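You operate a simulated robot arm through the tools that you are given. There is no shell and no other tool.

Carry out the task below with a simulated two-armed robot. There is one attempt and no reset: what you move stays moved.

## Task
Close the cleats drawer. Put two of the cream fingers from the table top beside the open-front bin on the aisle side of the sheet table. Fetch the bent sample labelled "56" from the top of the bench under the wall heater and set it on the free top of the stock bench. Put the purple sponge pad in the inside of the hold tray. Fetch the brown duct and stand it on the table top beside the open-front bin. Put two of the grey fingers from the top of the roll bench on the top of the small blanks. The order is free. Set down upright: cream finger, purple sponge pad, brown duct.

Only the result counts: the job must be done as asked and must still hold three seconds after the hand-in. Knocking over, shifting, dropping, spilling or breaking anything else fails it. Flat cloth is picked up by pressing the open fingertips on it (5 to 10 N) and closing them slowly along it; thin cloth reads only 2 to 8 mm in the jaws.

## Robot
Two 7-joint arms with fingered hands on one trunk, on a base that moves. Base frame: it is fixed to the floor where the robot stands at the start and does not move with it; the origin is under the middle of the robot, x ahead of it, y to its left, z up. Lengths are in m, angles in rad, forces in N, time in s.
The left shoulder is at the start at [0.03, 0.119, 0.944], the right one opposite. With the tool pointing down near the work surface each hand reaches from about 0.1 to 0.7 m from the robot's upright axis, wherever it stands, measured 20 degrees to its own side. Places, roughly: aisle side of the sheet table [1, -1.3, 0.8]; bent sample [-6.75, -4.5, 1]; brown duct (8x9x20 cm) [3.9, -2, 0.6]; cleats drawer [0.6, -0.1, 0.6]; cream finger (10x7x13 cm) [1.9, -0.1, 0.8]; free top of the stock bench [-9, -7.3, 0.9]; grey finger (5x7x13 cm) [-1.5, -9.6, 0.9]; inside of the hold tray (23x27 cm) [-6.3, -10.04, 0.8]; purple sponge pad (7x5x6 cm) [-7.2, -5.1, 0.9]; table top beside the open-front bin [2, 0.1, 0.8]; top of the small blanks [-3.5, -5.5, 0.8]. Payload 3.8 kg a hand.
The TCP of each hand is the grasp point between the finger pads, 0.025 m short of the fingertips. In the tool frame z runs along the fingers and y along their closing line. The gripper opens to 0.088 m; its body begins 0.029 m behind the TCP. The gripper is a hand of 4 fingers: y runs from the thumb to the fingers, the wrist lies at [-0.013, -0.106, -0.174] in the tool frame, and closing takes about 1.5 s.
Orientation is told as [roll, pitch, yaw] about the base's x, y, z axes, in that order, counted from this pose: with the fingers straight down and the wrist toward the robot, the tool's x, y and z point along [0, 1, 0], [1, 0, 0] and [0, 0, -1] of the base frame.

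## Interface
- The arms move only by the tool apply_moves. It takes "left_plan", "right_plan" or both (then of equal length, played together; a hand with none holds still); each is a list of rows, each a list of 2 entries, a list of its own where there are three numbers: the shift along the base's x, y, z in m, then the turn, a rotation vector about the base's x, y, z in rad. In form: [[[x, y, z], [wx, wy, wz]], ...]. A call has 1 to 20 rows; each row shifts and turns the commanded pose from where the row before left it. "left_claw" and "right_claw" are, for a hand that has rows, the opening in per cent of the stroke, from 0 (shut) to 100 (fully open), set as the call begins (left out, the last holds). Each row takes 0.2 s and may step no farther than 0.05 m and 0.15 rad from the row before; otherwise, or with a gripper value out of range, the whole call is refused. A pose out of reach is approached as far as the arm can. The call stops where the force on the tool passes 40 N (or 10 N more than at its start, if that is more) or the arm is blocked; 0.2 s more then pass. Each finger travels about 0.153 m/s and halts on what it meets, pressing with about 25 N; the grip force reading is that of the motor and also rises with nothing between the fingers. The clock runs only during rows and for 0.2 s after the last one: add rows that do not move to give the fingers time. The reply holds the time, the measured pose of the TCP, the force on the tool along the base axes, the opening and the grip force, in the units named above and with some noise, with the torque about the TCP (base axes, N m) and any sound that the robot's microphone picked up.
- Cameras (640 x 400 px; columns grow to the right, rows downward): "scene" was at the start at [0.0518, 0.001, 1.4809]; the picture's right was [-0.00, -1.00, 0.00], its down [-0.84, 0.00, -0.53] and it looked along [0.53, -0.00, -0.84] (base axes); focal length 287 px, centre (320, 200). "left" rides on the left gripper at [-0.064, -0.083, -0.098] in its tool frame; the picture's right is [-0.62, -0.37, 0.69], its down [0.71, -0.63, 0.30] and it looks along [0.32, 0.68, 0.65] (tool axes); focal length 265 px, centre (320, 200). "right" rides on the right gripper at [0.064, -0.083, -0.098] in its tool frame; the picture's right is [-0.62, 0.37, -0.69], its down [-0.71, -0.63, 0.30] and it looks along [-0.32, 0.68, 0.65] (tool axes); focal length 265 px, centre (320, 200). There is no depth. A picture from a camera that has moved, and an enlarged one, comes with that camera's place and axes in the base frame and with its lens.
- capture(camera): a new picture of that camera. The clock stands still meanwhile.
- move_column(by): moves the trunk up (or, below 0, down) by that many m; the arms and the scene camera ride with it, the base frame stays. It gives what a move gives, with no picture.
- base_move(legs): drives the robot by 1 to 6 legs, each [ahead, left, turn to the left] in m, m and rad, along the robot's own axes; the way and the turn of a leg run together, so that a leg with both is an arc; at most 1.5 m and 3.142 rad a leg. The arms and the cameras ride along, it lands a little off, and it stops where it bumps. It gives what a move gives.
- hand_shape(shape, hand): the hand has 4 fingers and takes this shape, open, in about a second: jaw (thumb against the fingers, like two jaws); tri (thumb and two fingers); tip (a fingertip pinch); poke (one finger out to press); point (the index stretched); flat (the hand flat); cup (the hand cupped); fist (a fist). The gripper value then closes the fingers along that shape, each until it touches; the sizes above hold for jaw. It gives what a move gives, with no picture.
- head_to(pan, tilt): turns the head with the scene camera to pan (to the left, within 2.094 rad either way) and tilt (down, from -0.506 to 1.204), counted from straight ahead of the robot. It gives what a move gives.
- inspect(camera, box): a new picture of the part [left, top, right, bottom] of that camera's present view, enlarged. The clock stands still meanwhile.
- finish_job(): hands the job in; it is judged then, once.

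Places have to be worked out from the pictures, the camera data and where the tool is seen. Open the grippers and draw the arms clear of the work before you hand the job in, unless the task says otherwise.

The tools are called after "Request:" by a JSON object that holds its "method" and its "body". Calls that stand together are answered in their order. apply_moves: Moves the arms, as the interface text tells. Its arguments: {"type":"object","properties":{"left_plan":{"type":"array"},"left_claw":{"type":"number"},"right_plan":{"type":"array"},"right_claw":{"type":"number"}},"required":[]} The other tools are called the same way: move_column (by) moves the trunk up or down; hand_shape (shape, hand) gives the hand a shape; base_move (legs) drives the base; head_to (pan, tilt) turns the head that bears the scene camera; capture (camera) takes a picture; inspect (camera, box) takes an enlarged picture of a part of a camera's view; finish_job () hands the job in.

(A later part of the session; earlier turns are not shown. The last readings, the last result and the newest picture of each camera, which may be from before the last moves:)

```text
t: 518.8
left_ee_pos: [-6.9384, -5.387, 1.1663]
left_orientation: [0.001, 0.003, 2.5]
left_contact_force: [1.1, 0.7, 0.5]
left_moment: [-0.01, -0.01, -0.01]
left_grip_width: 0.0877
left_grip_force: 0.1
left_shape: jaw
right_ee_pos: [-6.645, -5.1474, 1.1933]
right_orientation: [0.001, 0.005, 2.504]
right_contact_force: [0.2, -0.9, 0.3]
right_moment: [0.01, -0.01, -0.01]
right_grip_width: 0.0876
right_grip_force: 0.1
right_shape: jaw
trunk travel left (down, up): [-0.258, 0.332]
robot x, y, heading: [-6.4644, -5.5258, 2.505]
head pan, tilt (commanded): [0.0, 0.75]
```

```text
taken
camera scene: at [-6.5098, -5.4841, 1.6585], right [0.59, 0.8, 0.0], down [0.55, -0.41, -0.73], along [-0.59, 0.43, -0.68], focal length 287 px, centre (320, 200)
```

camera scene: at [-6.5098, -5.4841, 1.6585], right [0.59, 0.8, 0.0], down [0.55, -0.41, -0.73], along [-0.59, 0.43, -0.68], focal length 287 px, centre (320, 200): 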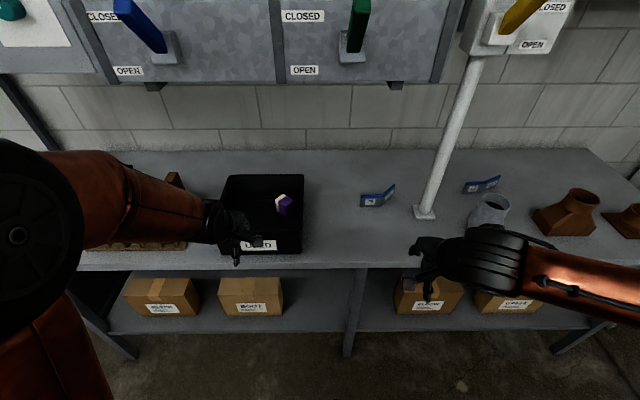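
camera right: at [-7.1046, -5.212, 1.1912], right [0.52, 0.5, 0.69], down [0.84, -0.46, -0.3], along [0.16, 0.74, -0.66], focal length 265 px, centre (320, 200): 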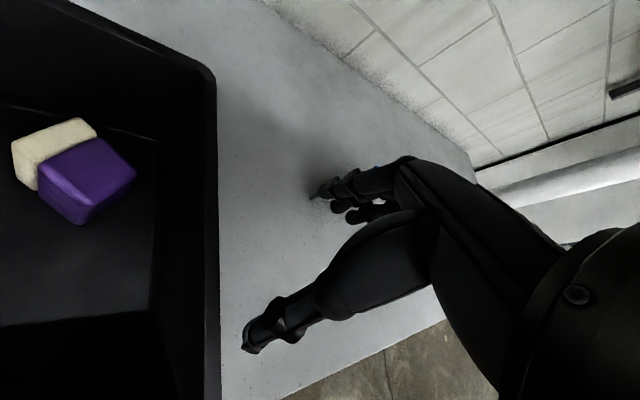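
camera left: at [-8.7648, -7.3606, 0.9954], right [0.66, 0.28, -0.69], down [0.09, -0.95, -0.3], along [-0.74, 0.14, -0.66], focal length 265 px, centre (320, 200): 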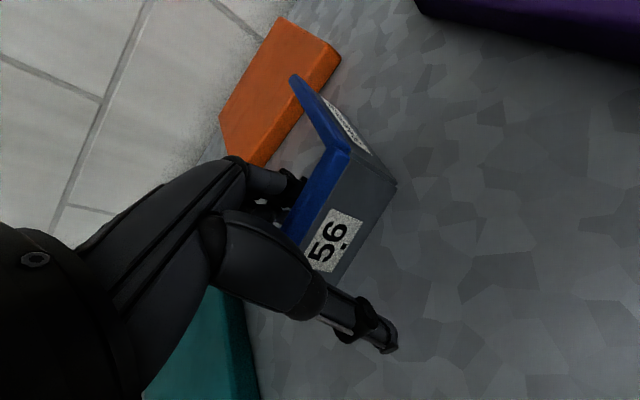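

Request:
{"method": "base_move", "body": {"legs": [[0.2, 0, 0.008]]}}

Request:
{"method": "apply_moves", "body": {"left_claw": 100, "left_plan": [[[0, 0, 0], [0, 0, -0.12]], [[0, 0, 0], [0, 0, -0.12]], [[0, 0, 0], [0, 0, -0.12]], [[0, 0, 0], [0, 0, -0.12]], [[0, 0, 0], [0, 0, -0.12]], [[0, 0, 0], [0, 0, -0.12]], [[0, 0, 0], [0, 0, 0]]]}}

Request:
{"method": "capture", "body": {"camera": "left"}}

Request:
{"method": "capture", "body": {"camera": "scene"}}

```text
t: 520.4
left_ee_pos: [-7.1039, -5.27, 1.1657]
left_orientation: [0.0, 0.005, 2.507]
left_contact_force: [-0.9, 0.1, 0.5]
left_moment: [-0.03, 0.01, 0.01]
left_grip_width: 0.0876
left_grip_force: 0.1
left_shape: jaw
right_ee_pos: [-6.8118, -5.0272, 1.1925]
right_orientation: [0.001, 0.005, 2.51]
right_contact_force: [-0.7, 0.2, 0.1]
right_moment: [-0.06, -0.03, 0.02]
right_grip_width: 0.0879
right_grip_force: 0.1
right_shape: jaw
trunk travel left (down, up): [-0.258, 0.332]
robot x, y, heading: [-6.6231, -5.4067, 2.51]
head pan, tilt (commanded): [0.0, 0.75]
```

```text
t: 522.0
left_ee_pos: [-7.1022, -5.2712, 1.1659]
left_orientation: [0.0, 0.0, 1.783]
left_contact_force: [0.0, 0.4, 0.5]
left_moment: [-0.02, -0.01, 0.0]
left_grip_width: 0.0876
left_grip_force: 0.0
left_shape: jaw
right_ee_pos: [-6.8099, -5.0283, 1.1937]
right_orientation: [0.002, 0.005, 2.513]
right_contact_force: [-0.4, -0.7, 0.2]
right_moment: [0.02, 0.0, 0.02]
right_grip_width: 0.0877
right_grip_force: 0.1
right_shape: jaw
trunk travel left (down, up): [-0.258, 0.332]
robot x, y, heading: [-6.625, -5.4027, 2.51]
head pan, tilt (commanded): [0.0, 0.75]
```

```text
taken
camera left: at [-7.0219, -5.3378, 1.2656], right [0.68, -0.23, -0.69], down [-0.56, -0.77, -0.3], along [-0.46, 0.6, -0.66], focal length 265 px, centre (320, 200)
```

left: 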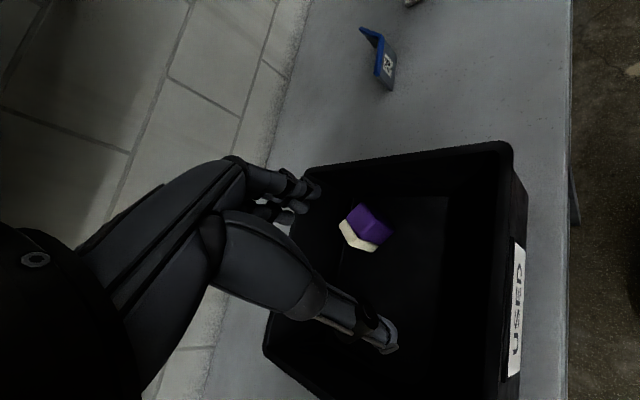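

```text
taken
camera scene: at [-6.6724, -5.3646, 1.6585], right [0.59, 0.81, 0.0], down [0.55, -0.4, -0.73], along [-0.59, 0.43, -0.68], focal length 287 px, centre (320, 200)
```

scene: 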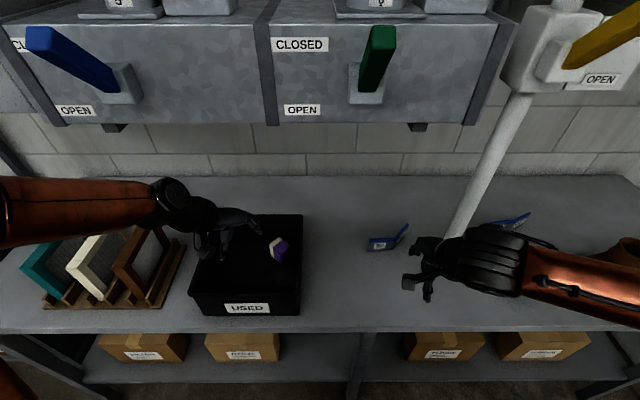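

Request:
{"method": "inspect", "body": {"camera": "left", "box": [310, 180, 430, 280]}}

Request:
{"method": "inspect", "body": {"camera": "scene", "box": [240, 210, 320, 290]}}

```text
4.00 times, centred on (370, 230) of left
camera zoom: at [-7.0219, -5.3378, 1.2656], right [0.68, -0.23, -0.69], down [-0.56, -0.77, -0.3], along [-0.46, 0.6, -0.66], focal length 1062 px, centre (120, 80)
```

zoom: 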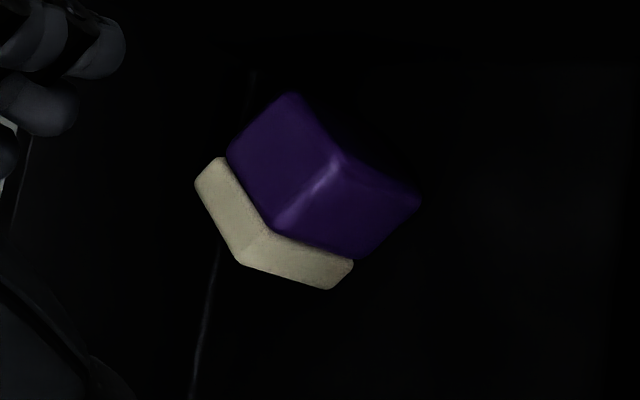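

```text
5.00 times, centred on (280, 250) of scene
camera zoom: at [-6.6724, -5.3646, 1.6585], right [0.59, 0.81, 0.0], down [0.55, -0.4, -0.73], along [-0.59, 0.43, -0.68], focal length 1435 px, centre (520, -50)
```

zoom: 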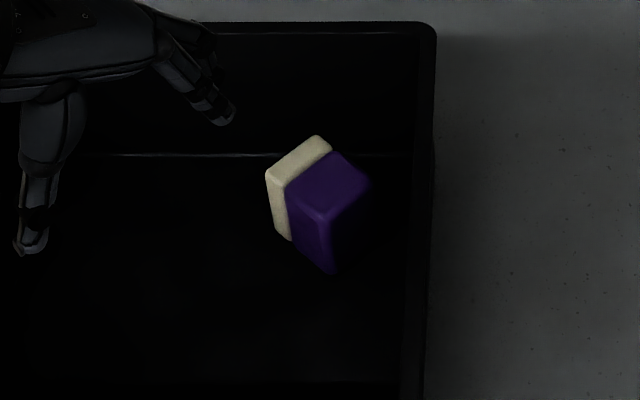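

Both cameras agree: the lying pad's top face centre is (-7.180,-5.145), z=0.967, short axis at azimuth ≈103°. I move the left hand over it and descend.

Request:
{"method": "apply_moves", "body": {"left_plan": [[[-0.0192, 0.03, -0.015], [0, 0, 0]], [[-0.0192, 0.03, -0.02], [0, 0, 0]], [[-0.0192, 0.03, -0.02], [0, 0, 0]], [[-0.0192, 0.03, -0.02], [0, 0, 0]], [[0, 0, -0.03], [0, 0, 0]], [[0, 0, -0.03], [0, 0, 0]], [[0, 0, 0], [0, 0, 0]]]}}

Request:
{"method": "capture", "body": {"camera": "left"}}

Request:
{"method": "inspect", "body": {"camera": "scene", "box": [220, 190, 340, 290]}}

```text
t: 523.5
left_ee_pos: [-7.18, -5.1519, 1.0312]
left_orientation: [0.001, 0.001, 1.786]
left_contact_force: [-1.0, -0.4, -0.8]
left_moment: [0.0, 0.0, 0.0]
left_grip_width: 0.0878
left_grip_force: 0.1
left_shape: jaw
right_ee_pos: [-6.8084, -5.0285, 1.1924]
right_orientation: [0.002, 0.003, 2.512]
right_contact_force: [0.4, -0.1, -0.4]
right_moment: [0.0, 0.01, 0.03]
right_grip_width: 0.0877
right_grip_force: 0.1
right_shape: jaw
trunk travel left (down, up): [-0.258, 0.332]
robot x, y, heading: [-6.6225, -5.4066, 2.509]
head pan, tilt (commanded): [0.0, 0.75]
```

```text
taken
camera left: at [-7.0985, -5.2184, 1.1305], right [0.68, -0.23, -0.69], down [-0.56, -0.77, -0.3], along [-0.46, 0.6, -0.66], focal length 265 px, centre (320, 200)
```

left: 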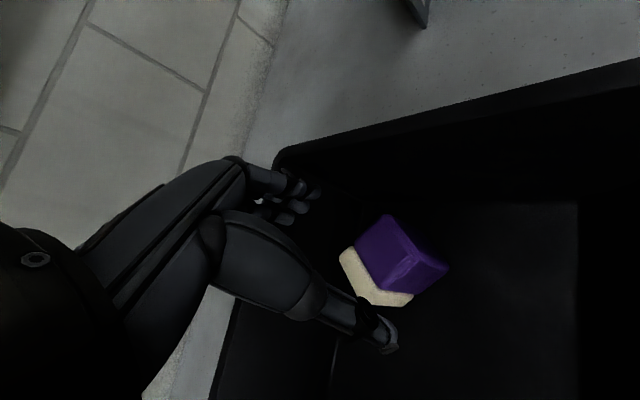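

```text
4.00 times, centred on (280, 240) of scene
camera zoom: at [-6.6723, -5.3651, 1.6585], right [0.59, 0.81, 0.0], down [0.55, -0.4, -0.73], along [-0.59, 0.43, -0.68], focal length 1148 px, centre (480, 40)
```

zoom: 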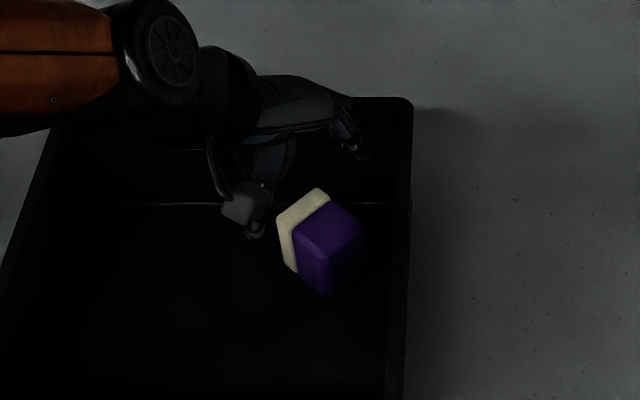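

The tray's back-right walls are close to the far fingers, so I bias the hand ~1.5 cm toward me (pad still inside the opening) and descend.

Request:
{"method": "apply_moves", "body": {"left_plan": [[[-0.004, -0.009, -0.02], [0, 0, 0]], [[0, 0, -0.025], [0, 0, 0]], [[0, 0, -0.02], [0, 0, 0]], [[0, 0, -0.015], [0, 0, 0]], [[0, 0, 0], [0, 0, 0]]]}}

Request:
{"method": "capture", "body": {"camera": "left"}}

Request:
{"method": "inspect", "body": {"camera": "scene", "box": [220, 190, 340, 290]}}

```text
t: 524.8
left_ee_pos: [-7.1841, -5.1606, 0.9518]
left_orientation: [-0.001, 0.002, 1.786]
left_contact_force: [-0.1, -0.7, 0.4]
left_moment: [0.0, -0.02, -0.02]
left_grip_width: 0.088
left_grip_force: 0.0
left_shape: jaw
right_ee_pos: [-6.8101, -5.029, 1.1927]
right_orientation: [0.001, 0.005, 2.512]
right_contact_force: [0.2, 0.9, 0.0]
right_moment: [-0.01, 0.03, 0.01]
right_grip_width: 0.088
right_grip_force: 0.0
right_shape: jaw
trunk travel left (down, up): [-0.258, 0.332]
robot x, y, heading: [-6.6268, -5.4027, 2.514]
head pan, tilt (commanded): [0.0, 0.75]
```

```text
taken
camera left: at [-7.1034, -5.227, 1.0503], right [0.68, -0.23, -0.69], down [-0.56, -0.77, -0.3], along [-0.46, 0.6, -0.66], focal length 265 px, centre (320, 200)
```

left: 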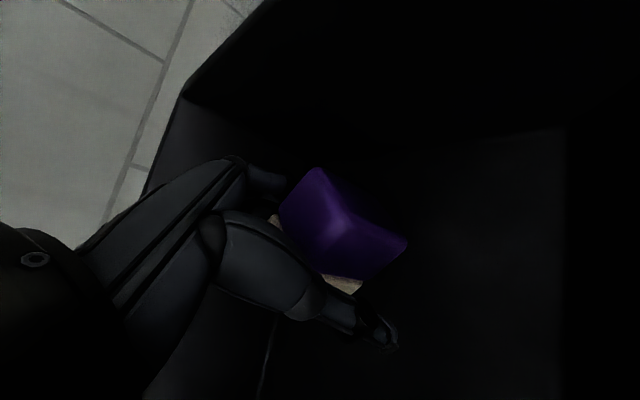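

```text
4.00 times, centred on (280, 240) of scene
camera zoom: at [-6.6727, -5.3648, 1.6585], right [0.59, 0.81, 0.0], down [0.55, -0.4, -0.73], along [-0.59, 0.43, -0.68], focal length 1148 px, centre (480, 40)
```

zoom: 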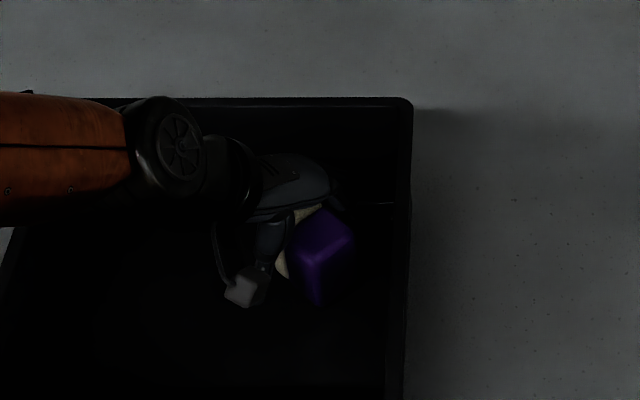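

The pad lies between thumb and fingers with no contact. I close the left hand.

Request:
{"method": "apply_moves", "body": {"left_claw": 0, "left_plan": [[[0, 0, 0], [0, 0, 0]], [[0, 0, 0], [0, 0, 0]], [[0, 0, 0], [0, 0, 0]], [[0, 0, 0], [0, 0, 0]], [[0, 0, 0], [0, 0, 0]], [[0, 0, 0], [0, 0, 0]], [[0, 0, 0], [0, 0, 0]], [[0, 0, 0], [0, 0, 0]]]}}

Request:
{"method": "capture", "body": {"camera": "left"}}

Request:
{"method": "inspect", "body": {"camera": "scene", "box": [220, 190, 340, 290]}}

```text
t: 526.5
left_ee_pos: [-7.1836, -5.1601, 0.9523]
left_orientation: [0.001, 0.002, 1.786]
left_contact_force: [0.1, 0.9, -0.3]
left_moment: [-0.02, 0.0, 0.01]
left_grip_width: 0.0398
left_grip_force: 25.5
left_shape: jaw
right_ee_pos: [-6.8091, -5.0297, 1.1934]
right_orientation: [0.001, 0.004, 2.511]
right_contact_force: [-0.9, 0.7, -0.5]
right_moment: [-0.01, 0.01, 0.0]
right_grip_width: 0.0879
right_grip_force: 0.0
right_shape: jaw
trunk travel left (down, up): [-0.258, 0.332]
robot x, y, heading: [-6.6259, -5.4038, 2.508]
head pan, tilt (commanded): [0.0, 0.75]
```

```text
taken
camera left: at [-7.1035, -5.2269, 1.0504], right [0.68, -0.23, -0.69], down [-0.56, -0.77, -0.3], along [-0.46, 0.6, -0.66], focal length 265 px, centre (320, 200)
```

left: 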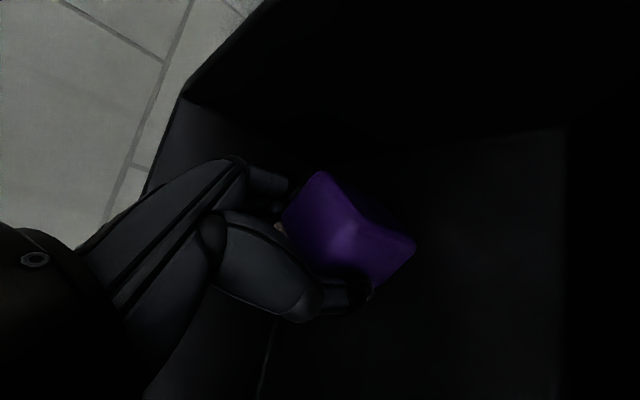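

```text
4.00 times, centred on (280, 240) of scene
camera zoom: at [-6.6729, -5.3648, 1.6584], right [0.59, 0.81, 0.0], down [0.55, -0.4, -0.73], along [-0.59, 0.43, -0.68], focal length 1148 px, centre (480, 40)
```

zoom: 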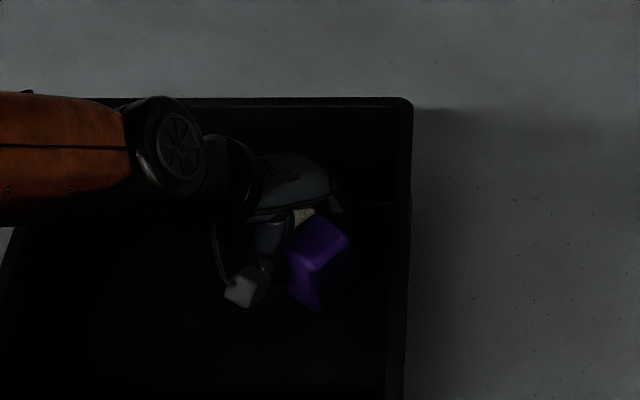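

Gripped at 40 mm. I lift carefully and check.

Request:
{"method": "apply_moves", "body": {"left_plan": [[[0, 0, 0.015], [0, 0, 0]], [[0, 0, 0.025], [0, 0, 0]], [[0, 0, 0.035], [0, 0, 0]], [[0, 0, 0.04], [0, 0, 0]], [[0, 0, 0.04], [0, 0, 0]], [[0, 0, 0.03], [0, 0, 0]]]}}

Request:
{"method": "capture", "body": {"camera": "left"}}

Request:
{"method": "inspect", "body": {"camera": "scene", "box": [200, 150, 340, 290]}}

```text
t: 528.0
left_ee_pos: [-7.184, -5.1604, 1.1371]
left_orientation: [-0.001, 0.002, 1.785]
left_contact_force: [0.8, -0.4, -1.3]
left_moment: [0.0, 0.03, 0.01]
left_grip_width: 0.0399
left_grip_force: 24.8
left_shape: jaw
right_ee_pos: [-6.809, -5.0287, 1.194]
right_orientation: [0.001, 0.004, 2.512]
right_contact_force: [-1.1, 0.8, 0.7]
right_moment: [-0.01, 0.0, 0.01]
right_grip_width: 0.0875
right_grip_force: 0.0
right_shape: jaw
trunk travel left (down, up): [-0.258, 0.332]
robot x, y, heading: [-6.6225, -5.4079, 2.508]
head pan, tilt (commanded): [0.0, 0.75]
```

```text
taken
camera left: at [-7.1028, -5.227, 1.2361], right [0.68, -0.23, -0.69], down [-0.56, -0.77, -0.3], along [-0.46, 0.6, -0.66], focal length 265 px, centre (320, 200)
```

left: 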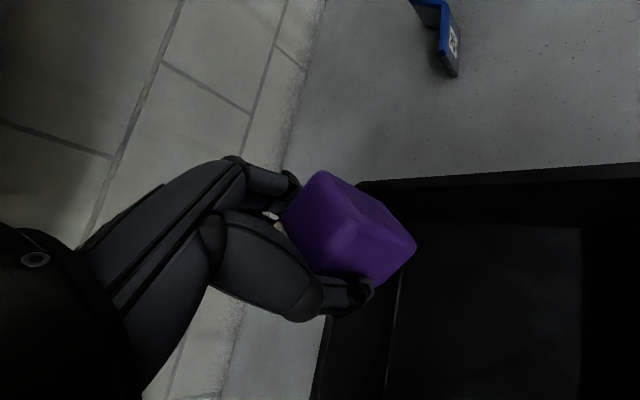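

```text
2.86 times, centred on (270, 220) of scene
camera zoom: at [-6.6724, -5.3649, 1.6585], right [0.59, 0.81, 0.0], down [0.55, -0.4, -0.73], along [-0.59, 0.43, -0.68], focal length 820 px, centre (463, 143)
```

zoom: 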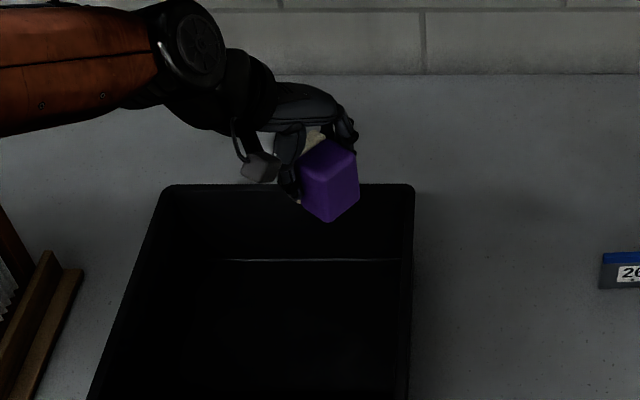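

The pad is firmly held (lying pose, purple end to the right). I retract the left hand, back out and drive toward the end-wall bench with the hold tray to see the surroundings.

Request:
{"method": "apply_moves", "body": {"left_plan": [[[0.03, -0.0218, 0.02], [0, 0, 0]], [[0.0364, -0.0265, 0.01], [0, 0, 0]], [[0.0364, -0.0265, 0.01], [0, 0, 0.12]], [[0.0364, -0.0265, 0.01], [0, 0, 0.12]], [[0.02, -0.0145, 0.01], [0, 0, 0.12]], [[0, 0, 0.01], [0, 0, 0.12]], [[0, 0, 0], [0, 0, 0.12]], [[0, 0, 0], [0, 0, 0.12]]]}}

Request:
{"method": "base_move", "body": {"legs": [[-0.6, 0, 0], [0, 1.3, 0], [0, 1.0, 0], [0, 0, 1.571]]}}

Request:
{"method": "head_to", "body": {"pan": 0.5, "tilt": 0.4}}

Request:
{"method": "capture", "body": {"camera": "scene"}}

Request:
{"method": "capture", "body": {"camera": "left"}}

```text
t: 529.8
left_ee_pos: [-7.0256, -5.2759, 1.2058]
left_orientation: [0.003, 0.002, 2.504]
left_contact_force: [-0.4, -0.2, -0.3]
left_moment: [0.02, 0.0, 0.02]
left_grip_width: 0.0395
left_grip_force: 24.7
left_shape: jaw
right_ee_pos: [-6.8101, -5.0283, 1.1926]
right_orientation: [0.002, 0.006, 2.51]
right_contact_force: [0.3, 0.0, -1.2]
right_moment: [0.01, 0.04, 0.01]
right_grip_width: 0.0876
right_grip_force: 0.0
right_shape: jaw
trunk travel left (down, up): [-0.258, 0.332]
robot x, y, heading: [-6.626, -5.4058, 2.512]
head pan, tilt (commanded): [0.0, 0.75]
```

```text
t: 532.1
left_ee_pos: [-6.8202, -5.5538, 1.2084]
left_orientation: [0.001, -0.002, 2.667]
left_contact_force: [-0.6, -1.1, -0.5]
left_moment: [0.01, 0.04, -0.03]
left_grip_width: 0.0396
left_grip_force: 24.5
left_shape: jaw
right_ee_pos: [-6.6479, -5.2768, 1.1961]
right_orientation: [0.001, -0.003, 2.672]
right_contact_force: [0.7, -0.8, 0.3]
right_moment: [0.03, 0.05, -0.01]
right_grip_width: 0.0878
right_grip_force: 0.1
right_shape: jaw
trunk travel left (down, up): [-0.258, 0.332]
robot x, y, heading: [-6.411, -5.6126, 2.666]
head pan, tilt (commanded): [0.0, 0.75]
stopped in leg 1: the robot was blocked; the commanded pose is now the measured one
```

```text
t: 533.0
left_ee_pos: [-6.8232, -5.5505, 1.2064]
left_orientation: [0.002, 0.003, 2.666]
left_contact_force: [0.1, 0.7, -0.8]
left_moment: [-0.01, -0.01, -0.01]
left_grip_width: 0.0396
left_grip_force: 25.4
left_shape: jaw
right_ee_pos: [-6.6517, -5.2732, 1.1948]
right_orientation: [0.001, 0.003, 2.671]
right_contact_force: [0.0, -0.2, 0.5]
right_moment: [0.0, -0.03, -0.02]
right_grip_width: 0.088
right_grip_force: 0.1
right_shape: jaw
trunk travel left (down, up): [-0.258, 0.332]
robot x, y, heading: [-6.4103, -5.6131, 2.668]
head pan, tilt (commanded): [0.499, 0.4]
```

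```text
taken
camera scene: at [-6.4819, -5.6224, 1.6895], right [-0.03, 1.0, 0.0], down [0.39, 0.01, -0.92], along [-0.92, -0.03, -0.39], focal length 287 px, centre (320, 200)
```

scene: 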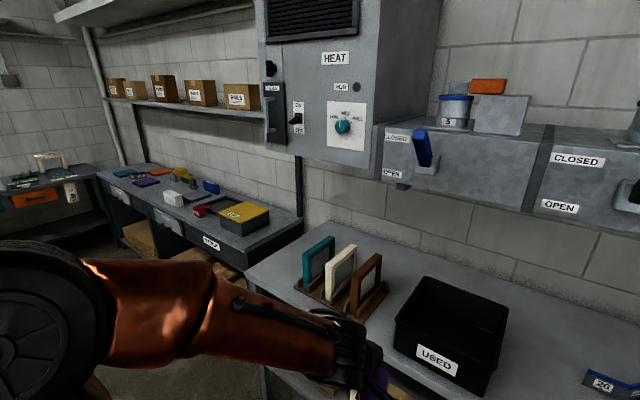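

```text
taken
camera left: at [-6.7209, -5.5308, 1.3052], right [0.61, 0.38, -0.69], down [0.23, -0.92, -0.3], along [-0.76, 0.02, -0.66], focal length 265 px, centre (320, 200)
```

left: 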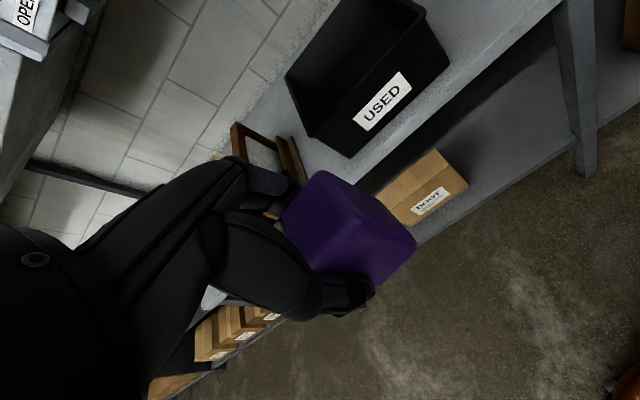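

I was blocked: I backed into the brake's end stand (I had shifted right since entering). I stop and look back at it to see whether anything moved.

Request:
{"method": "head_to", "body": {"pan": -2.09, "tilt": 0.7}}

Request:
{"method": "capture", "body": {"camera": "scene"}}

```text
t: 535.3
left_ee_pos: [-6.8234, -5.549, 1.2057]
left_orientation: [0.001, 0.005, 2.667]
left_contact_force: [-0.7, 0.0, -0.5]
left_moment: [0.03, 0.01, 0.02]
left_grip_width: 0.0396
left_grip_force: 24.3
left_shape: jaw
right_ee_pos: [-6.6511, -5.2731, 1.1938]
right_orientation: [0.002, 0.004, 2.672]
right_contact_force: [-0.5, 0.4, -0.9]
right_moment: [0.01, 0.0, -0.03]
right_grip_width: 0.0876
right_grip_force: 0.0
right_shape: jaw
trunk travel left (down, up): [-0.258, 0.332]
robot x, y, heading: [-6.4081, -5.607, 2.672]
head pan, tilt (commanded): [-2.089, 0.7]
```

```text
taken
camera scene: at [-6.3184, -5.5728, 1.6627], right [0.55, -0.84, 0.0], down [-0.54, -0.35, -0.77], along [0.64, 0.42, -0.64], focal length 287 px, centre (320, 200)
```

scene: 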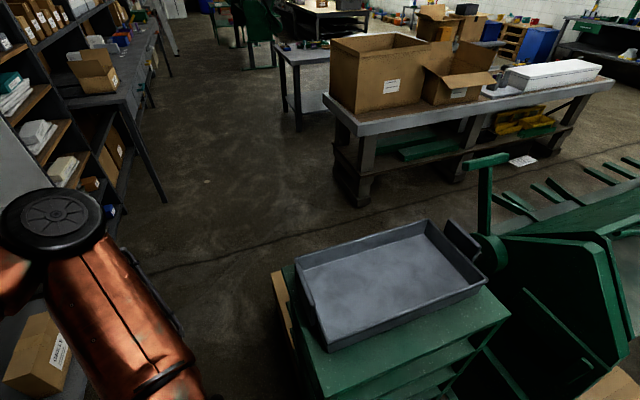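

The stand (tray aligned on it, same place as before within ~2 cm) appears unmoved; my own heading was deflected instead. I move forward off it, straighten, and leave sideways to the open floor.

Request:
{"method": "base_move", "body": {"legs": [[0.14, 0.05, 0], [0, 0, -0.155], [0, 0.75, 0]]}}

Request:
{"method": "head_to", "body": {"pan": -2.09, "tilt": 0.6}}

Request:
{"method": "capture", "body": {"camera": "scene"}}

```text
t: 541.0
left_ee_pos: [-7.401, -6.08, 1.2066]
left_orientation: [0.002, 0.002, 2.512]
left_contact_force: [0.1, 0.1, -0.4]
left_moment: [0.0, 0.01, 0.0]
left_grip_width: 0.0395
left_grip_force: 24.7
left_shape: jaw
right_ee_pos: [-7.1878, -5.8329, 1.1939]
right_orientation: [0.001, 0.003, 2.519]
right_contact_force: [0.4, 0.4, -0.1]
right_moment: [0.0, 0.0, 0.01]
right_grip_width: 0.0877
right_grip_force: 0.0
right_shape: jaw
trunk travel left (down, up): [-0.258, 0.332]
robot x, y, heading: [-7.0008, -6.2013, 2.516]
head pan, tilt (commanded): [-2.089, 0.7]
```

```text
t: 541.7
left_ee_pos: [-7.4003, -6.0805, 1.2063]
left_orientation: [0.002, 0.003, 2.512]
left_contact_force: [-0.2, 0.2, -1.4]
left_moment: [0.0, -0.02, 0.0]
left_grip_width: 0.0397
left_grip_force: 25.1
left_shape: jaw
right_ee_pos: [-7.187, -5.8326, 1.1944]
right_orientation: [0.001, 0.004, 2.518]
right_contact_force: [0.4, 0.0, 0.1]
right_moment: [0.03, 0.03, -0.01]
right_grip_width: 0.0879
right_grip_force: 0.0
right_shape: jaw
trunk travel left (down, up): [-0.258, 0.332]
robot x, y, heading: [-7.0018, -6.2029, 2.518]
head pan, tilt (commanded): [-2.089, 0.6]
```

```text
taken
camera scene: at [-6.9017, -6.1788, 1.6713], right [0.41, -0.91, 0.0], down [-0.51, -0.23, -0.82], along [0.75, 0.34, -0.57], focal length 287 px, centre (320, 200)
```

scene: 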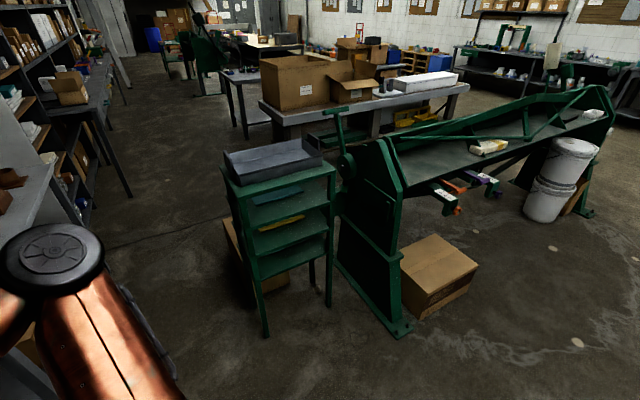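

The rack still stands square beside the brake. I continue along the open floor: strafe left, turn to face the end wall, then strafe toward the hold tray's position.

Request:
{"method": "base_move", "body": {"legs": [[0, 1.4, 0], [0, 0, 1.571], [0, 1.4, 0], [0, 1.3, 0]]}}

Request:
{"method": "head_to", "body": {"pan": 0.0, "tilt": 0.5}}

Request:
{"method": "capture", "body": {"camera": "scene"}}

```text
t: 565.2
left_ee_pos: [-5.7759, -9.3315, 1.2068]
left_orientation: [0.001, 0.003, -2.201]
left_contact_force: [0.7, 0.1, -0.4]
left_moment: [0.01, 0.0, -0.01]
left_grip_width: 0.0392
left_grip_force: 25.0
left_shape: jaw
right_ee_pos: [-6.0235, -9.1187, 1.1943]
right_orientation: [0.002, 0.004, -2.198]
right_contact_force: [0.2, 0.0, 0.0]
right_moment: [0.0, -0.02, -0.01]
right_grip_width: 0.0878
right_grip_force: 0.0
right_shape: jaw
trunk travel left (down, up): [-0.258, 0.332]
robot x, y, heading: [-5.6508, -8.9298, -2.2]
head pan, tilt (commanded): [-2.089, 0.6]
```

```text
t: 567.2
left_ee_pos: [-5.7763, -9.3307, 1.2063]
left_orientation: [0.001, 0.003, -2.203]
left_contact_force: [-0.7, -0.5, -0.1]
left_moment: [0.04, 0.0, 0.01]
left_grip_width: 0.0394
left_grip_force: 25.0
left_shape: jaw
right_ee_pos: [-6.0243, -9.1176, 1.194]
right_orientation: [0.002, 0.004, -2.197]
right_contact_force: [0.1, 1.0, 0.8]
right_moment: [0.01, 0.04, 0.0]
right_grip_width: 0.088
right_grip_force: 0.1
right_shape: jaw
trunk travel left (down, up): [-0.258, 0.332]
robot x, y, heading: [-5.65, -8.9323, -2.201]
head pan, tilt (commanded): [0.0, 0.499]
```

```text
taken
camera scene: at [-5.6906, -8.987, 1.6804], right [-0.81, 0.59, 0.0], down [0.28, 0.39, -0.88], along [-0.52, -0.71, -0.48], focal length 287 px, centre (320, 200)
```

scene: 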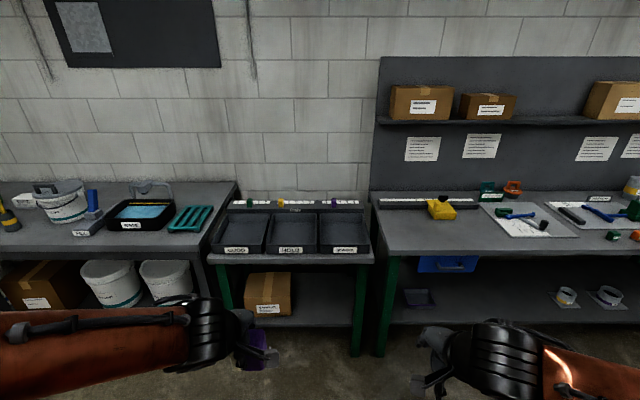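

I see three dark trays; the middle one is labelled "HOLD". I zoom in on them.

Request:
{"method": "inspect", "body": {"camera": "scene", "box": [190, 180, 390, 290]}}

Request:
{"method": "inspect", "body": {"camera": "scene", "box": [360, 170, 640, 270]}}

Request:
{"method": "inspect", "body": {"camera": "scene", "box": [0, 160, 240, 260]}}

```text
3.20 times, centred on (290, 235) of scene
camera zoom: at [-5.6906, -8.987, 1.6804], right [-0.81, 0.59, 0.0], down [0.28, 0.39, -0.88], along [-0.52, -0.71, -0.48], focal length 919 px, centre (416, 88)
```

zoom: 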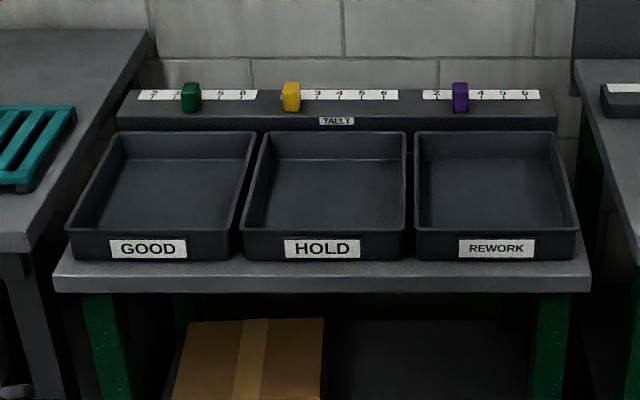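

```text
2.29 times, centred on (500, 220) of scene
camera zoom: at [-5.6906, -8.987, 1.6804], right [-0.81, 0.59, 0.0], down [0.28, 0.39, -0.88], along [-0.52, -0.71, -0.48], focal length 656 px, centre (-91, 154)
```

zoom: 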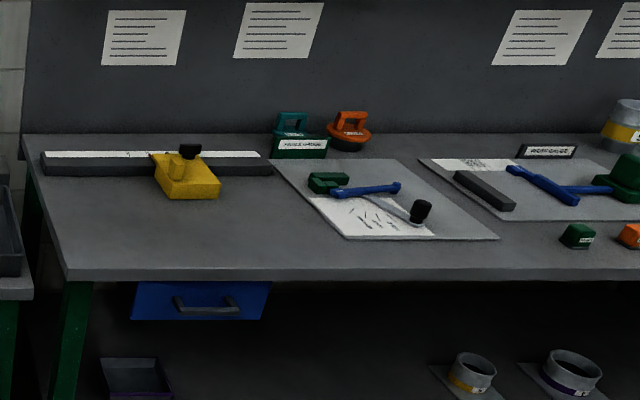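

```text
2.67 times, centred on (120, 210) of scene
camera zoom: at [-5.6906, -8.987, 1.6804], right [-0.81, 0.59, 0.0], down [0.28, 0.39, -0.88], along [-0.52, -0.71, -0.48], focal length 766 px, centre (853, 173)
```

zoom: 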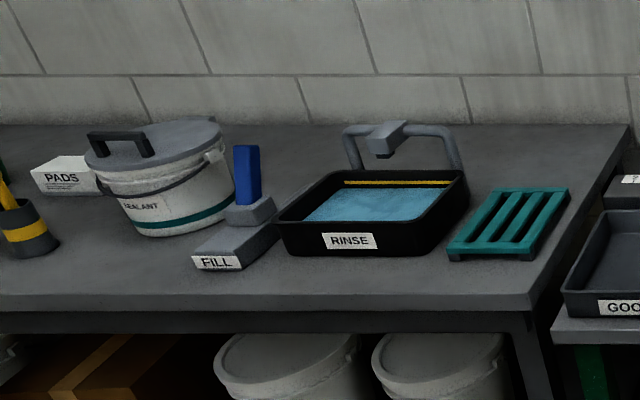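

The HOLD tray is the middle one, with ~4-5 cm walls. For uprighting the pad I can use the free front-left area of the bench to its right (about n 0.35…-0.2, u -11.6…-11.8). I drive there.

Request:
{"method": "base_move", "body": {"legs": [[0, -0.5, 0], [0.55, 0, 0]]}}

Request:
{"method": "head_to", "body": {"pan": 0.0, "tilt": 0.85}}

Request:
{"method": "capture", "body": {"camera": "scene"}}

Request:
{"method": "capture", "body": {"camera": "left"}}

Request:
{"method": "capture", "body": {"camera": "right"}}

```text
t: 572.9
left_ee_pos: [-6.5123, -9.4802, 1.2069]
left_orientation: [0.0, 0.004, -2.208]
left_contact_force: [0.6, -0.1, -0.7]
left_moment: [-0.01, -0.03, 0.01]
left_grip_width: 0.0392
left_grip_force: 25.3
left_shape: jaw
right_ee_pos: [-6.7593, -9.2655, 1.1933]
right_orientation: [0.0, 0.003, -2.202]
right_contact_force: [-0.5, 0.2, 0.0]
right_moment: [-0.03, -0.03, -0.03]
right_grip_width: 0.0875
right_grip_force: 0.0
right_shape: jaw
trunk travel left (down, up): [-0.258, 0.332]
robot x, y, heading: [-6.3864, -9.0794, -2.205]
head pan, tilt (commanded): [0.0, 0.499]
```

```text
t: 573.8
left_ee_pos: [-6.5119, -9.4801, 1.2062]
left_orientation: [0.003, 0.002, -2.208]
left_contact_force: [0.1, 0.1, -1.1]
left_moment: [0.0, -0.03, 0.0]
left_grip_width: 0.0394
left_grip_force: 25.1
left_shape: jaw
right_ee_pos: [-6.7572, -9.2642, 1.1938]
right_orientation: [0.002, 0.004, -2.202]
right_contact_force: [0.2, 0.5, 0.5]
right_moment: [-0.02, -0.01, 0.0]
right_grip_width: 0.0878
right_grip_force: 0.1
right_shape: jaw
trunk travel left (down, up): [-0.258, 0.332]
robot x, y, heading: [-6.3847, -9.0836, -2.201]
head pan, tilt (commanded): [0.0, 0.85]
```

```text
taken
camera scene: at [-6.4165, -9.1257, 1.6505], right [-0.81, 0.59, 0.0], down [0.44, 0.61, -0.66], along [-0.39, -0.53, -0.75], focal length 287 px, centre (320, 200)
```

scene: 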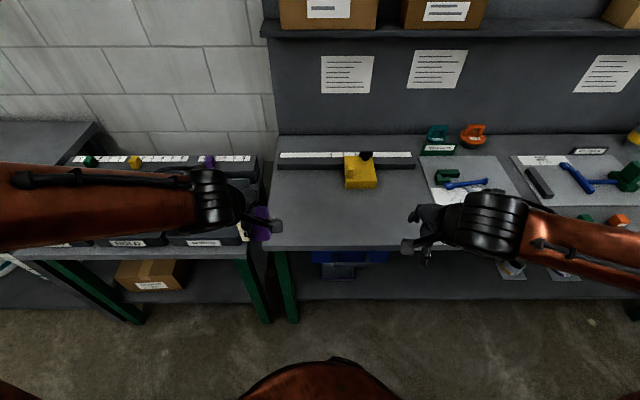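

```text
taken
camera left: at [-6.5139, -9.3739, 1.3052], right [-0.28, 0.67, -0.69], down [0.95, 0.08, -0.3], along [-0.14, -0.74, -0.66], focal length 265 px, centre (320, 200)
```

left: 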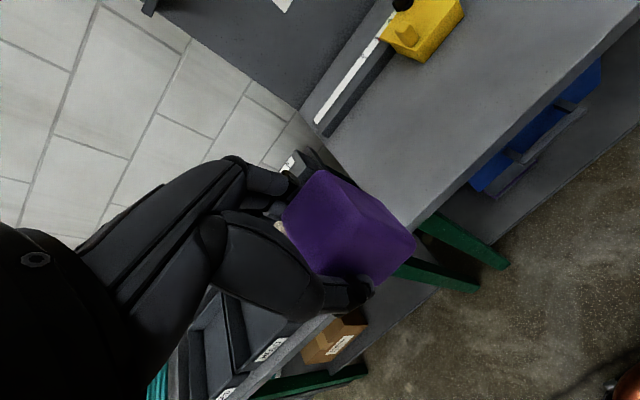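

```text
taken
camera right: at [-6.6577, -9.2368, 1.2914], right [-0.72, 0.07, 0.69], down [-0.2, 0.93, -0.3], along [-0.66, -0.36, -0.66], focal length 265 px, centre (320, 200)
```

right: 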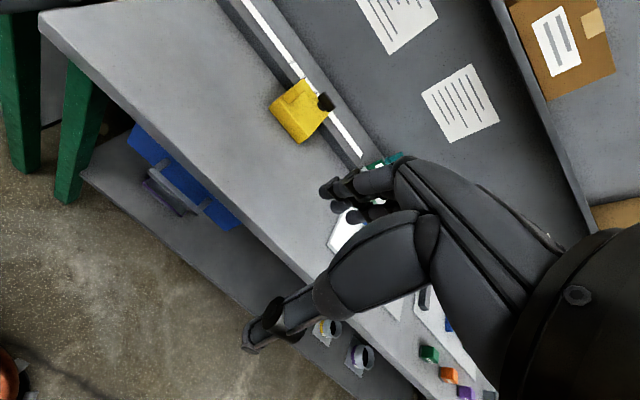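

The bench top is at z≈0.86 with its front edge at u≈-11.65; the area left of the yellow block is free. I carry the pad there with the left hand and lower it (still lying).

Request:
{"method": "apply_moves", "body": {"left_plan": [[[-0.0402, -0.0252, -0.005], [0, 0, 0]], [[-0.0402, -0.0252, -0.005], [0, 0, 0]], [[-0.0402, -0.0252, -0.005], [0, 0, 0]], [[-0.0402, -0.0252, -0.005], [0, 0, 0]], [[-0.0402, -0.0252, -0.005], [0, 0, 0]], [[-0.0402, -0.0252, -0.005], [0, 0, 0]], [[0, 0, -0.045], [0, 0, 0]], [[0, 0, -0.045], [0, 0, 0]], [[0, 0, -0.045], [0, 0, 0]], [[0, 0, -0.045], [0, 0, 0]], [[0, 0, -0.03], [0, 0, 0]], [[0, 0, 0], [0, 0, 0]]]}}

Request:
{"method": "capture", "body": {"camera": "left"}}

Request:
{"method": "inspect", "body": {"camera": "scene", "box": [230, 150, 430, 275]}}

```text
t: 576.4
left_ee_pos: [-6.7531, -9.6325, 0.9665]
left_orientation: [0.001, 0.001, -2.208]
left_contact_force: [0.0, 0.6, -0.9]
left_moment: [-0.03, 0.01, -0.03]
left_grip_width: 0.0392
left_grip_force: 24.2
left_shape: jaw
right_ee_pos: [-6.7581, -9.264, 1.1936]
right_orientation: [0.001, 0.004, -2.203]
right_contact_force: [-0.2, 0.3, -0.3]
right_moment: [-0.03, 0.02, -0.02]
right_grip_width: 0.0881
right_grip_force: 0.0
right_shape: jaw
trunk travel left (down, up): [-0.258, 0.332]
robot x, y, heading: [-6.3797, -9.0769, -2.204]
head pan, tilt (commanded): [0.0, 0.85]
```

```text
taken
camera left: at [-6.7556, -9.5254, 1.0653], right [-0.28, 0.67, -0.69], down [0.95, 0.08, -0.3], along [-0.14, -0.74, -0.65], focal length 265 px, centre (320, 200)
```

left: 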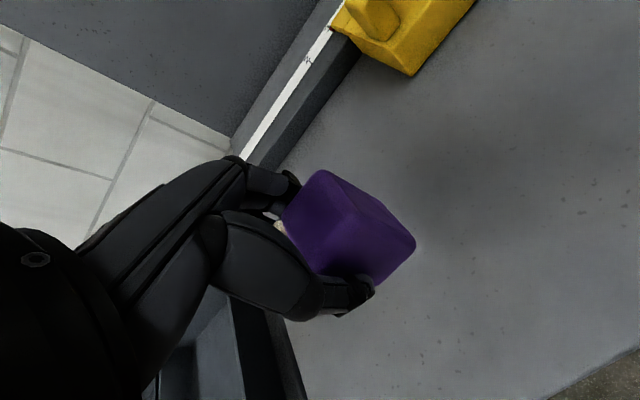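

```text
3.20 times, centred on (330, 212) of scene
camera zoom: at [-6.4165, -9.1257, 1.6505], right [-0.81, 0.59, 0.0], down [0.44, 0.61, -0.66], along [-0.39, -0.53, -0.75], focal length 919 px, centre (288, 160)
```

zoom: 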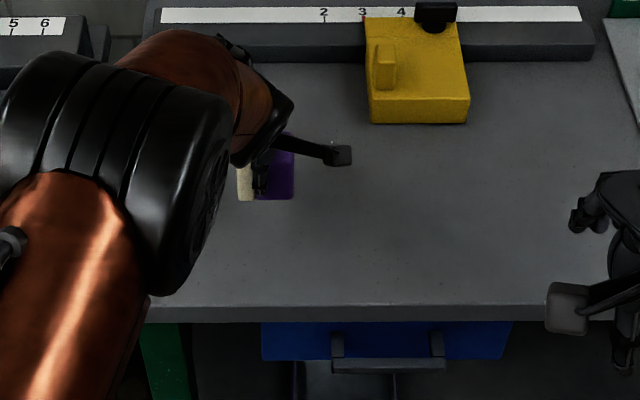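

The pad hangs with its cream bottom to the left, purple top to the right, 5-6 cm above the bench. I lower it to touch.

Request:
{"method": "apply_moves", "body": {"left_plan": [[[0, 0, -0.03], [0, 0, 0]], [[0, 0, -0.015], [0, 0, 0]], [[0, 0, -0.005], [0, 0, 0]], [[0, 0, -0.004], [0, 0, 0]]]}}

Request:
{"method": "apply_moves", "body": {"left_plan": [[[0, 0, -0.003], [0, 0, 0]], [[0, 0, -0.003], [0, 0, 0]]]}}

```text
t: 577.4
left_ee_pos: [-6.7533, -9.6309, 0.9129]
left_orientation: [0.001, 0.004, -2.208]
left_contact_force: [0.3, -0.1, -1.3]
left_moment: [-0.02, 0.03, -0.01]
left_grip_width: 0.039
left_grip_force: 24.6
left_shape: jaw
right_ee_pos: [-6.7593, -9.2643, 1.193]
right_orientation: [0.002, 0.002, -2.202]
right_contact_force: [0.4, 0.0, -0.2]
right_moment: [0.04, -0.02, -0.04]
right_grip_width: 0.0878
right_grip_force: 0.1
right_shape: jaw
trunk travel left (down, up): [-0.258, 0.332]
robot x, y, heading: [-6.3823, -9.0799, -2.203]
head pan, tilt (commanded): [0.0, 0.85]
```

```text
t: 578.0
left_ee_pos: [-6.7526, -9.6309, 0.9054]
left_orientation: [0.004, 0.002, -2.207]
left_contact_force: [-0.1, -0.3, -0.9]
left_moment: [0.02, 0.02, -0.01]
left_grip_width: 0.0392
left_grip_force: 25.4
left_shape: jaw
right_ee_pos: [-6.7588, -9.2652, 1.1944]
right_orientation: [0.002, 0.003, -2.203]
right_contact_force: [-0.1, 0.3, 0.4]
right_moment: [-0.01, 0.0, 0.01]
right_grip_width: 0.0879
right_grip_force: 0.1
right_shape: jaw
trunk travel left (down, up): [-0.258, 0.332]
robot x, y, heading: [-6.3854, -9.081, -2.2]
head pan, tilt (commanded): [0.0, 0.85]
```

Request:
{"method": "apply_moves", "body": {"left_plan": [[[0, 0, -0.003], [0, 0, 0]], [[0, 0, -0.003], [0, 0, 0]]]}}

Request:
{"method": "apply_moves", "body": {"left_plan": [[[0, 0, -0.003], [0, 0, 0]], [[0, 0, -0.003], [0, 0, 0]]]}}

Request:
{"method": "capture", "body": {"camera": "left"}}

```text
t: 578.6
left_ee_pos: [-6.7523, -9.6308, 0.9004]
left_orientation: [0.003, 0.004, -2.209]
left_contact_force: [-0.1, 1.0, -0.5]
left_moment: [0.01, -0.02, 0.01]
left_grip_width: 0.039
left_grip_force: 24.9
left_shape: jaw
right_ee_pos: [-6.759, -9.2637, 1.195]
right_orientation: [0.002, 0.003, -2.202]
right_contact_force: [-0.8, -0.2, 0.7]
right_moment: [0.02, 0.02, -0.01]
right_grip_width: 0.088
right_grip_force: 0.0
right_shape: jaw
trunk travel left (down, up): [-0.258, 0.332]
robot x, y, heading: [-6.3836, -9.0781, -2.205]
head pan, tilt (commanded): [0.0, 0.85]
```

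```text
t: 579.2
left_ee_pos: [-6.7525, -9.6313, 0.8961]
left_orientation: [0.001, -0.002, -2.207]
left_contact_force: [0.2, -0.3, 4.3]
left_moment: [0.01, -0.01, 0.0]
left_grip_width: 0.0393
left_grip_force: 23.9
left_shape: jaw
right_ee_pos: [-6.7578, -9.2647, 1.1941]
right_orientation: [0.001, 0.004, -2.202]
right_contact_force: [-0.2, 0.1, 0.5]
right_moment: [0.0, 0.01, 0.07]
right_grip_width: 0.0878
right_grip_force: 0.2
right_shape: jaw
trunk travel left (down, up): [-0.258, 0.332]
robot x, y, heading: [-6.385, -9.0819, -2.207]
head pan, tilt (commanded): [0.0, 0.85]
```

```text
taken
camera left: at [-6.7555, -9.5253, 0.9943], right [-0.28, 0.66, -0.69], down [0.95, 0.08, -0.3], along [-0.15, -0.74, -0.65], focal length 265 px, centre (320, 200)
```

left: 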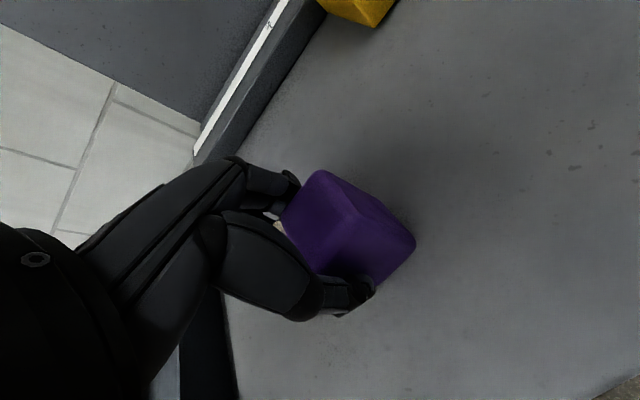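

The pad rests on the bench (+4.3 N). I open the left hand and withdraw it up and to the left.

Request:
{"method": "apply_moves", "body": {"left_claw": 100, "left_plan": [[[0, 0, 0], [0, 0, 0]], [[0, 0, 0], [0, 0, 0]], [[0, 0, 0], [0, 0, 0]], [[0, 0, 0], [0, 0, 0]], [[0, 0, 0], [0, 0, 0]]]}}

Request:
{"method": "apply_moves", "body": {"left_plan": [[[0, 0, 0.03], [0, 0, 0]], [[0, 0, 0.04], [0, 0, 0]], [[0, 0, 0.045], [0, 0, 0]], [[0, 0, 0.045], [0, 0, 0]], [[0, 0, 0.045], [0, 0, 0]], [[0.03, 0.0, 0.03], [0, 0, 0]], [[0.0405, 0.025, 0.01], [0, 0, 0]], [[0.0405, 0.025, 0.01], [0, 0, 0]], [[0.0405, 0.025, 0.01], [0, 0, 0]], [[0.0405, 0.025, 0.01], [0, 0, 0]], [[0.0405, 0.025, 0], [0, 0, 0]]]}}

Request:
{"method": "capture", "body": {"camera": "scene"}}

Request:
{"method": "inspect", "body": {"camera": "scene", "box": [250, 150, 390, 260]}}

```text
t: 580.4
left_ee_pos: [-6.7535, -9.6317, 0.8945]
left_orientation: [0.002, 0.004, -2.207]
left_contact_force: [0.1, 0.1, -0.2]
left_moment: [-0.02, -0.01, -0.01]
left_grip_width: 0.0876
left_grip_force: 0.0
left_shape: jaw
right_ee_pos: [-6.7583, -9.2634, 1.193]
right_orientation: [0.001, 0.004, -2.203]
right_contact_force: [-0.2, 0.2, 0.1]
right_moment: [0.01, -0.01, -0.03]
right_grip_width: 0.0878
right_grip_force: 0.1
right_shape: jaw
trunk travel left (down, up): [-0.258, 0.332]
robot x, y, heading: [-6.3827, -9.0777, -2.201]
head pan, tilt (commanded): [0.0, 0.85]
```

```text
t: 582.8
left_ee_pos: [-6.5187, -9.5058, 1.1692]
left_orientation: [0.002, 0.001, -2.209]
left_contact_force: [1.0, -0.4, 0.0]
left_moment: [0.0, 0.02, -0.01]
left_grip_width: 0.0877
left_grip_force: 0.0
left_shape: jaw
right_ee_pos: [-6.7562, -9.2647, 1.1937]
right_orientation: [0.003, 0.002, -2.203]
right_contact_force: [0.6, 0.5, 0.9]
right_moment: [-0.05, 0.01, -0.02]
right_grip_width: 0.0881
right_grip_force: 0.0
right_shape: jaw
trunk travel left (down, up): [-0.258, 0.332]
robot x, y, heading: [-6.3841, -9.0776, -2.202]
head pan, tilt (commanded): [0.0, 0.85]
```

```text
taken
camera scene: at [-6.4151, -9.1249, 1.6505], right [-0.81, 0.59, 0.0], down [0.44, 0.61, -0.66], along [-0.39, -0.53, -0.75], focal length 287 px, centre (320, 200)
```

scene: 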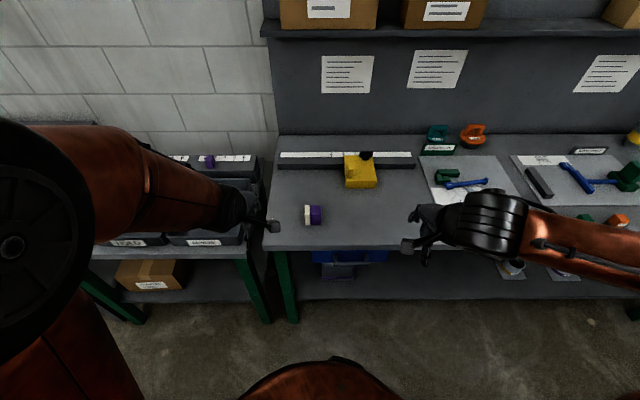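

```text
3.64 times, centred on (320, 205) of scene
camera zoom: at [-6.4151, -9.1249, 1.6505], right [-0.81, 0.59, 0.0], down [0.44, 0.61, -0.66], along [-0.39, -0.53, -0.75], focal length 1044 px, centre (320, 182)
```

zoom: 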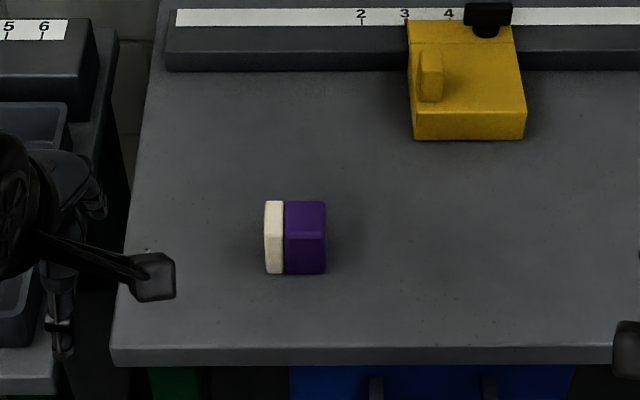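

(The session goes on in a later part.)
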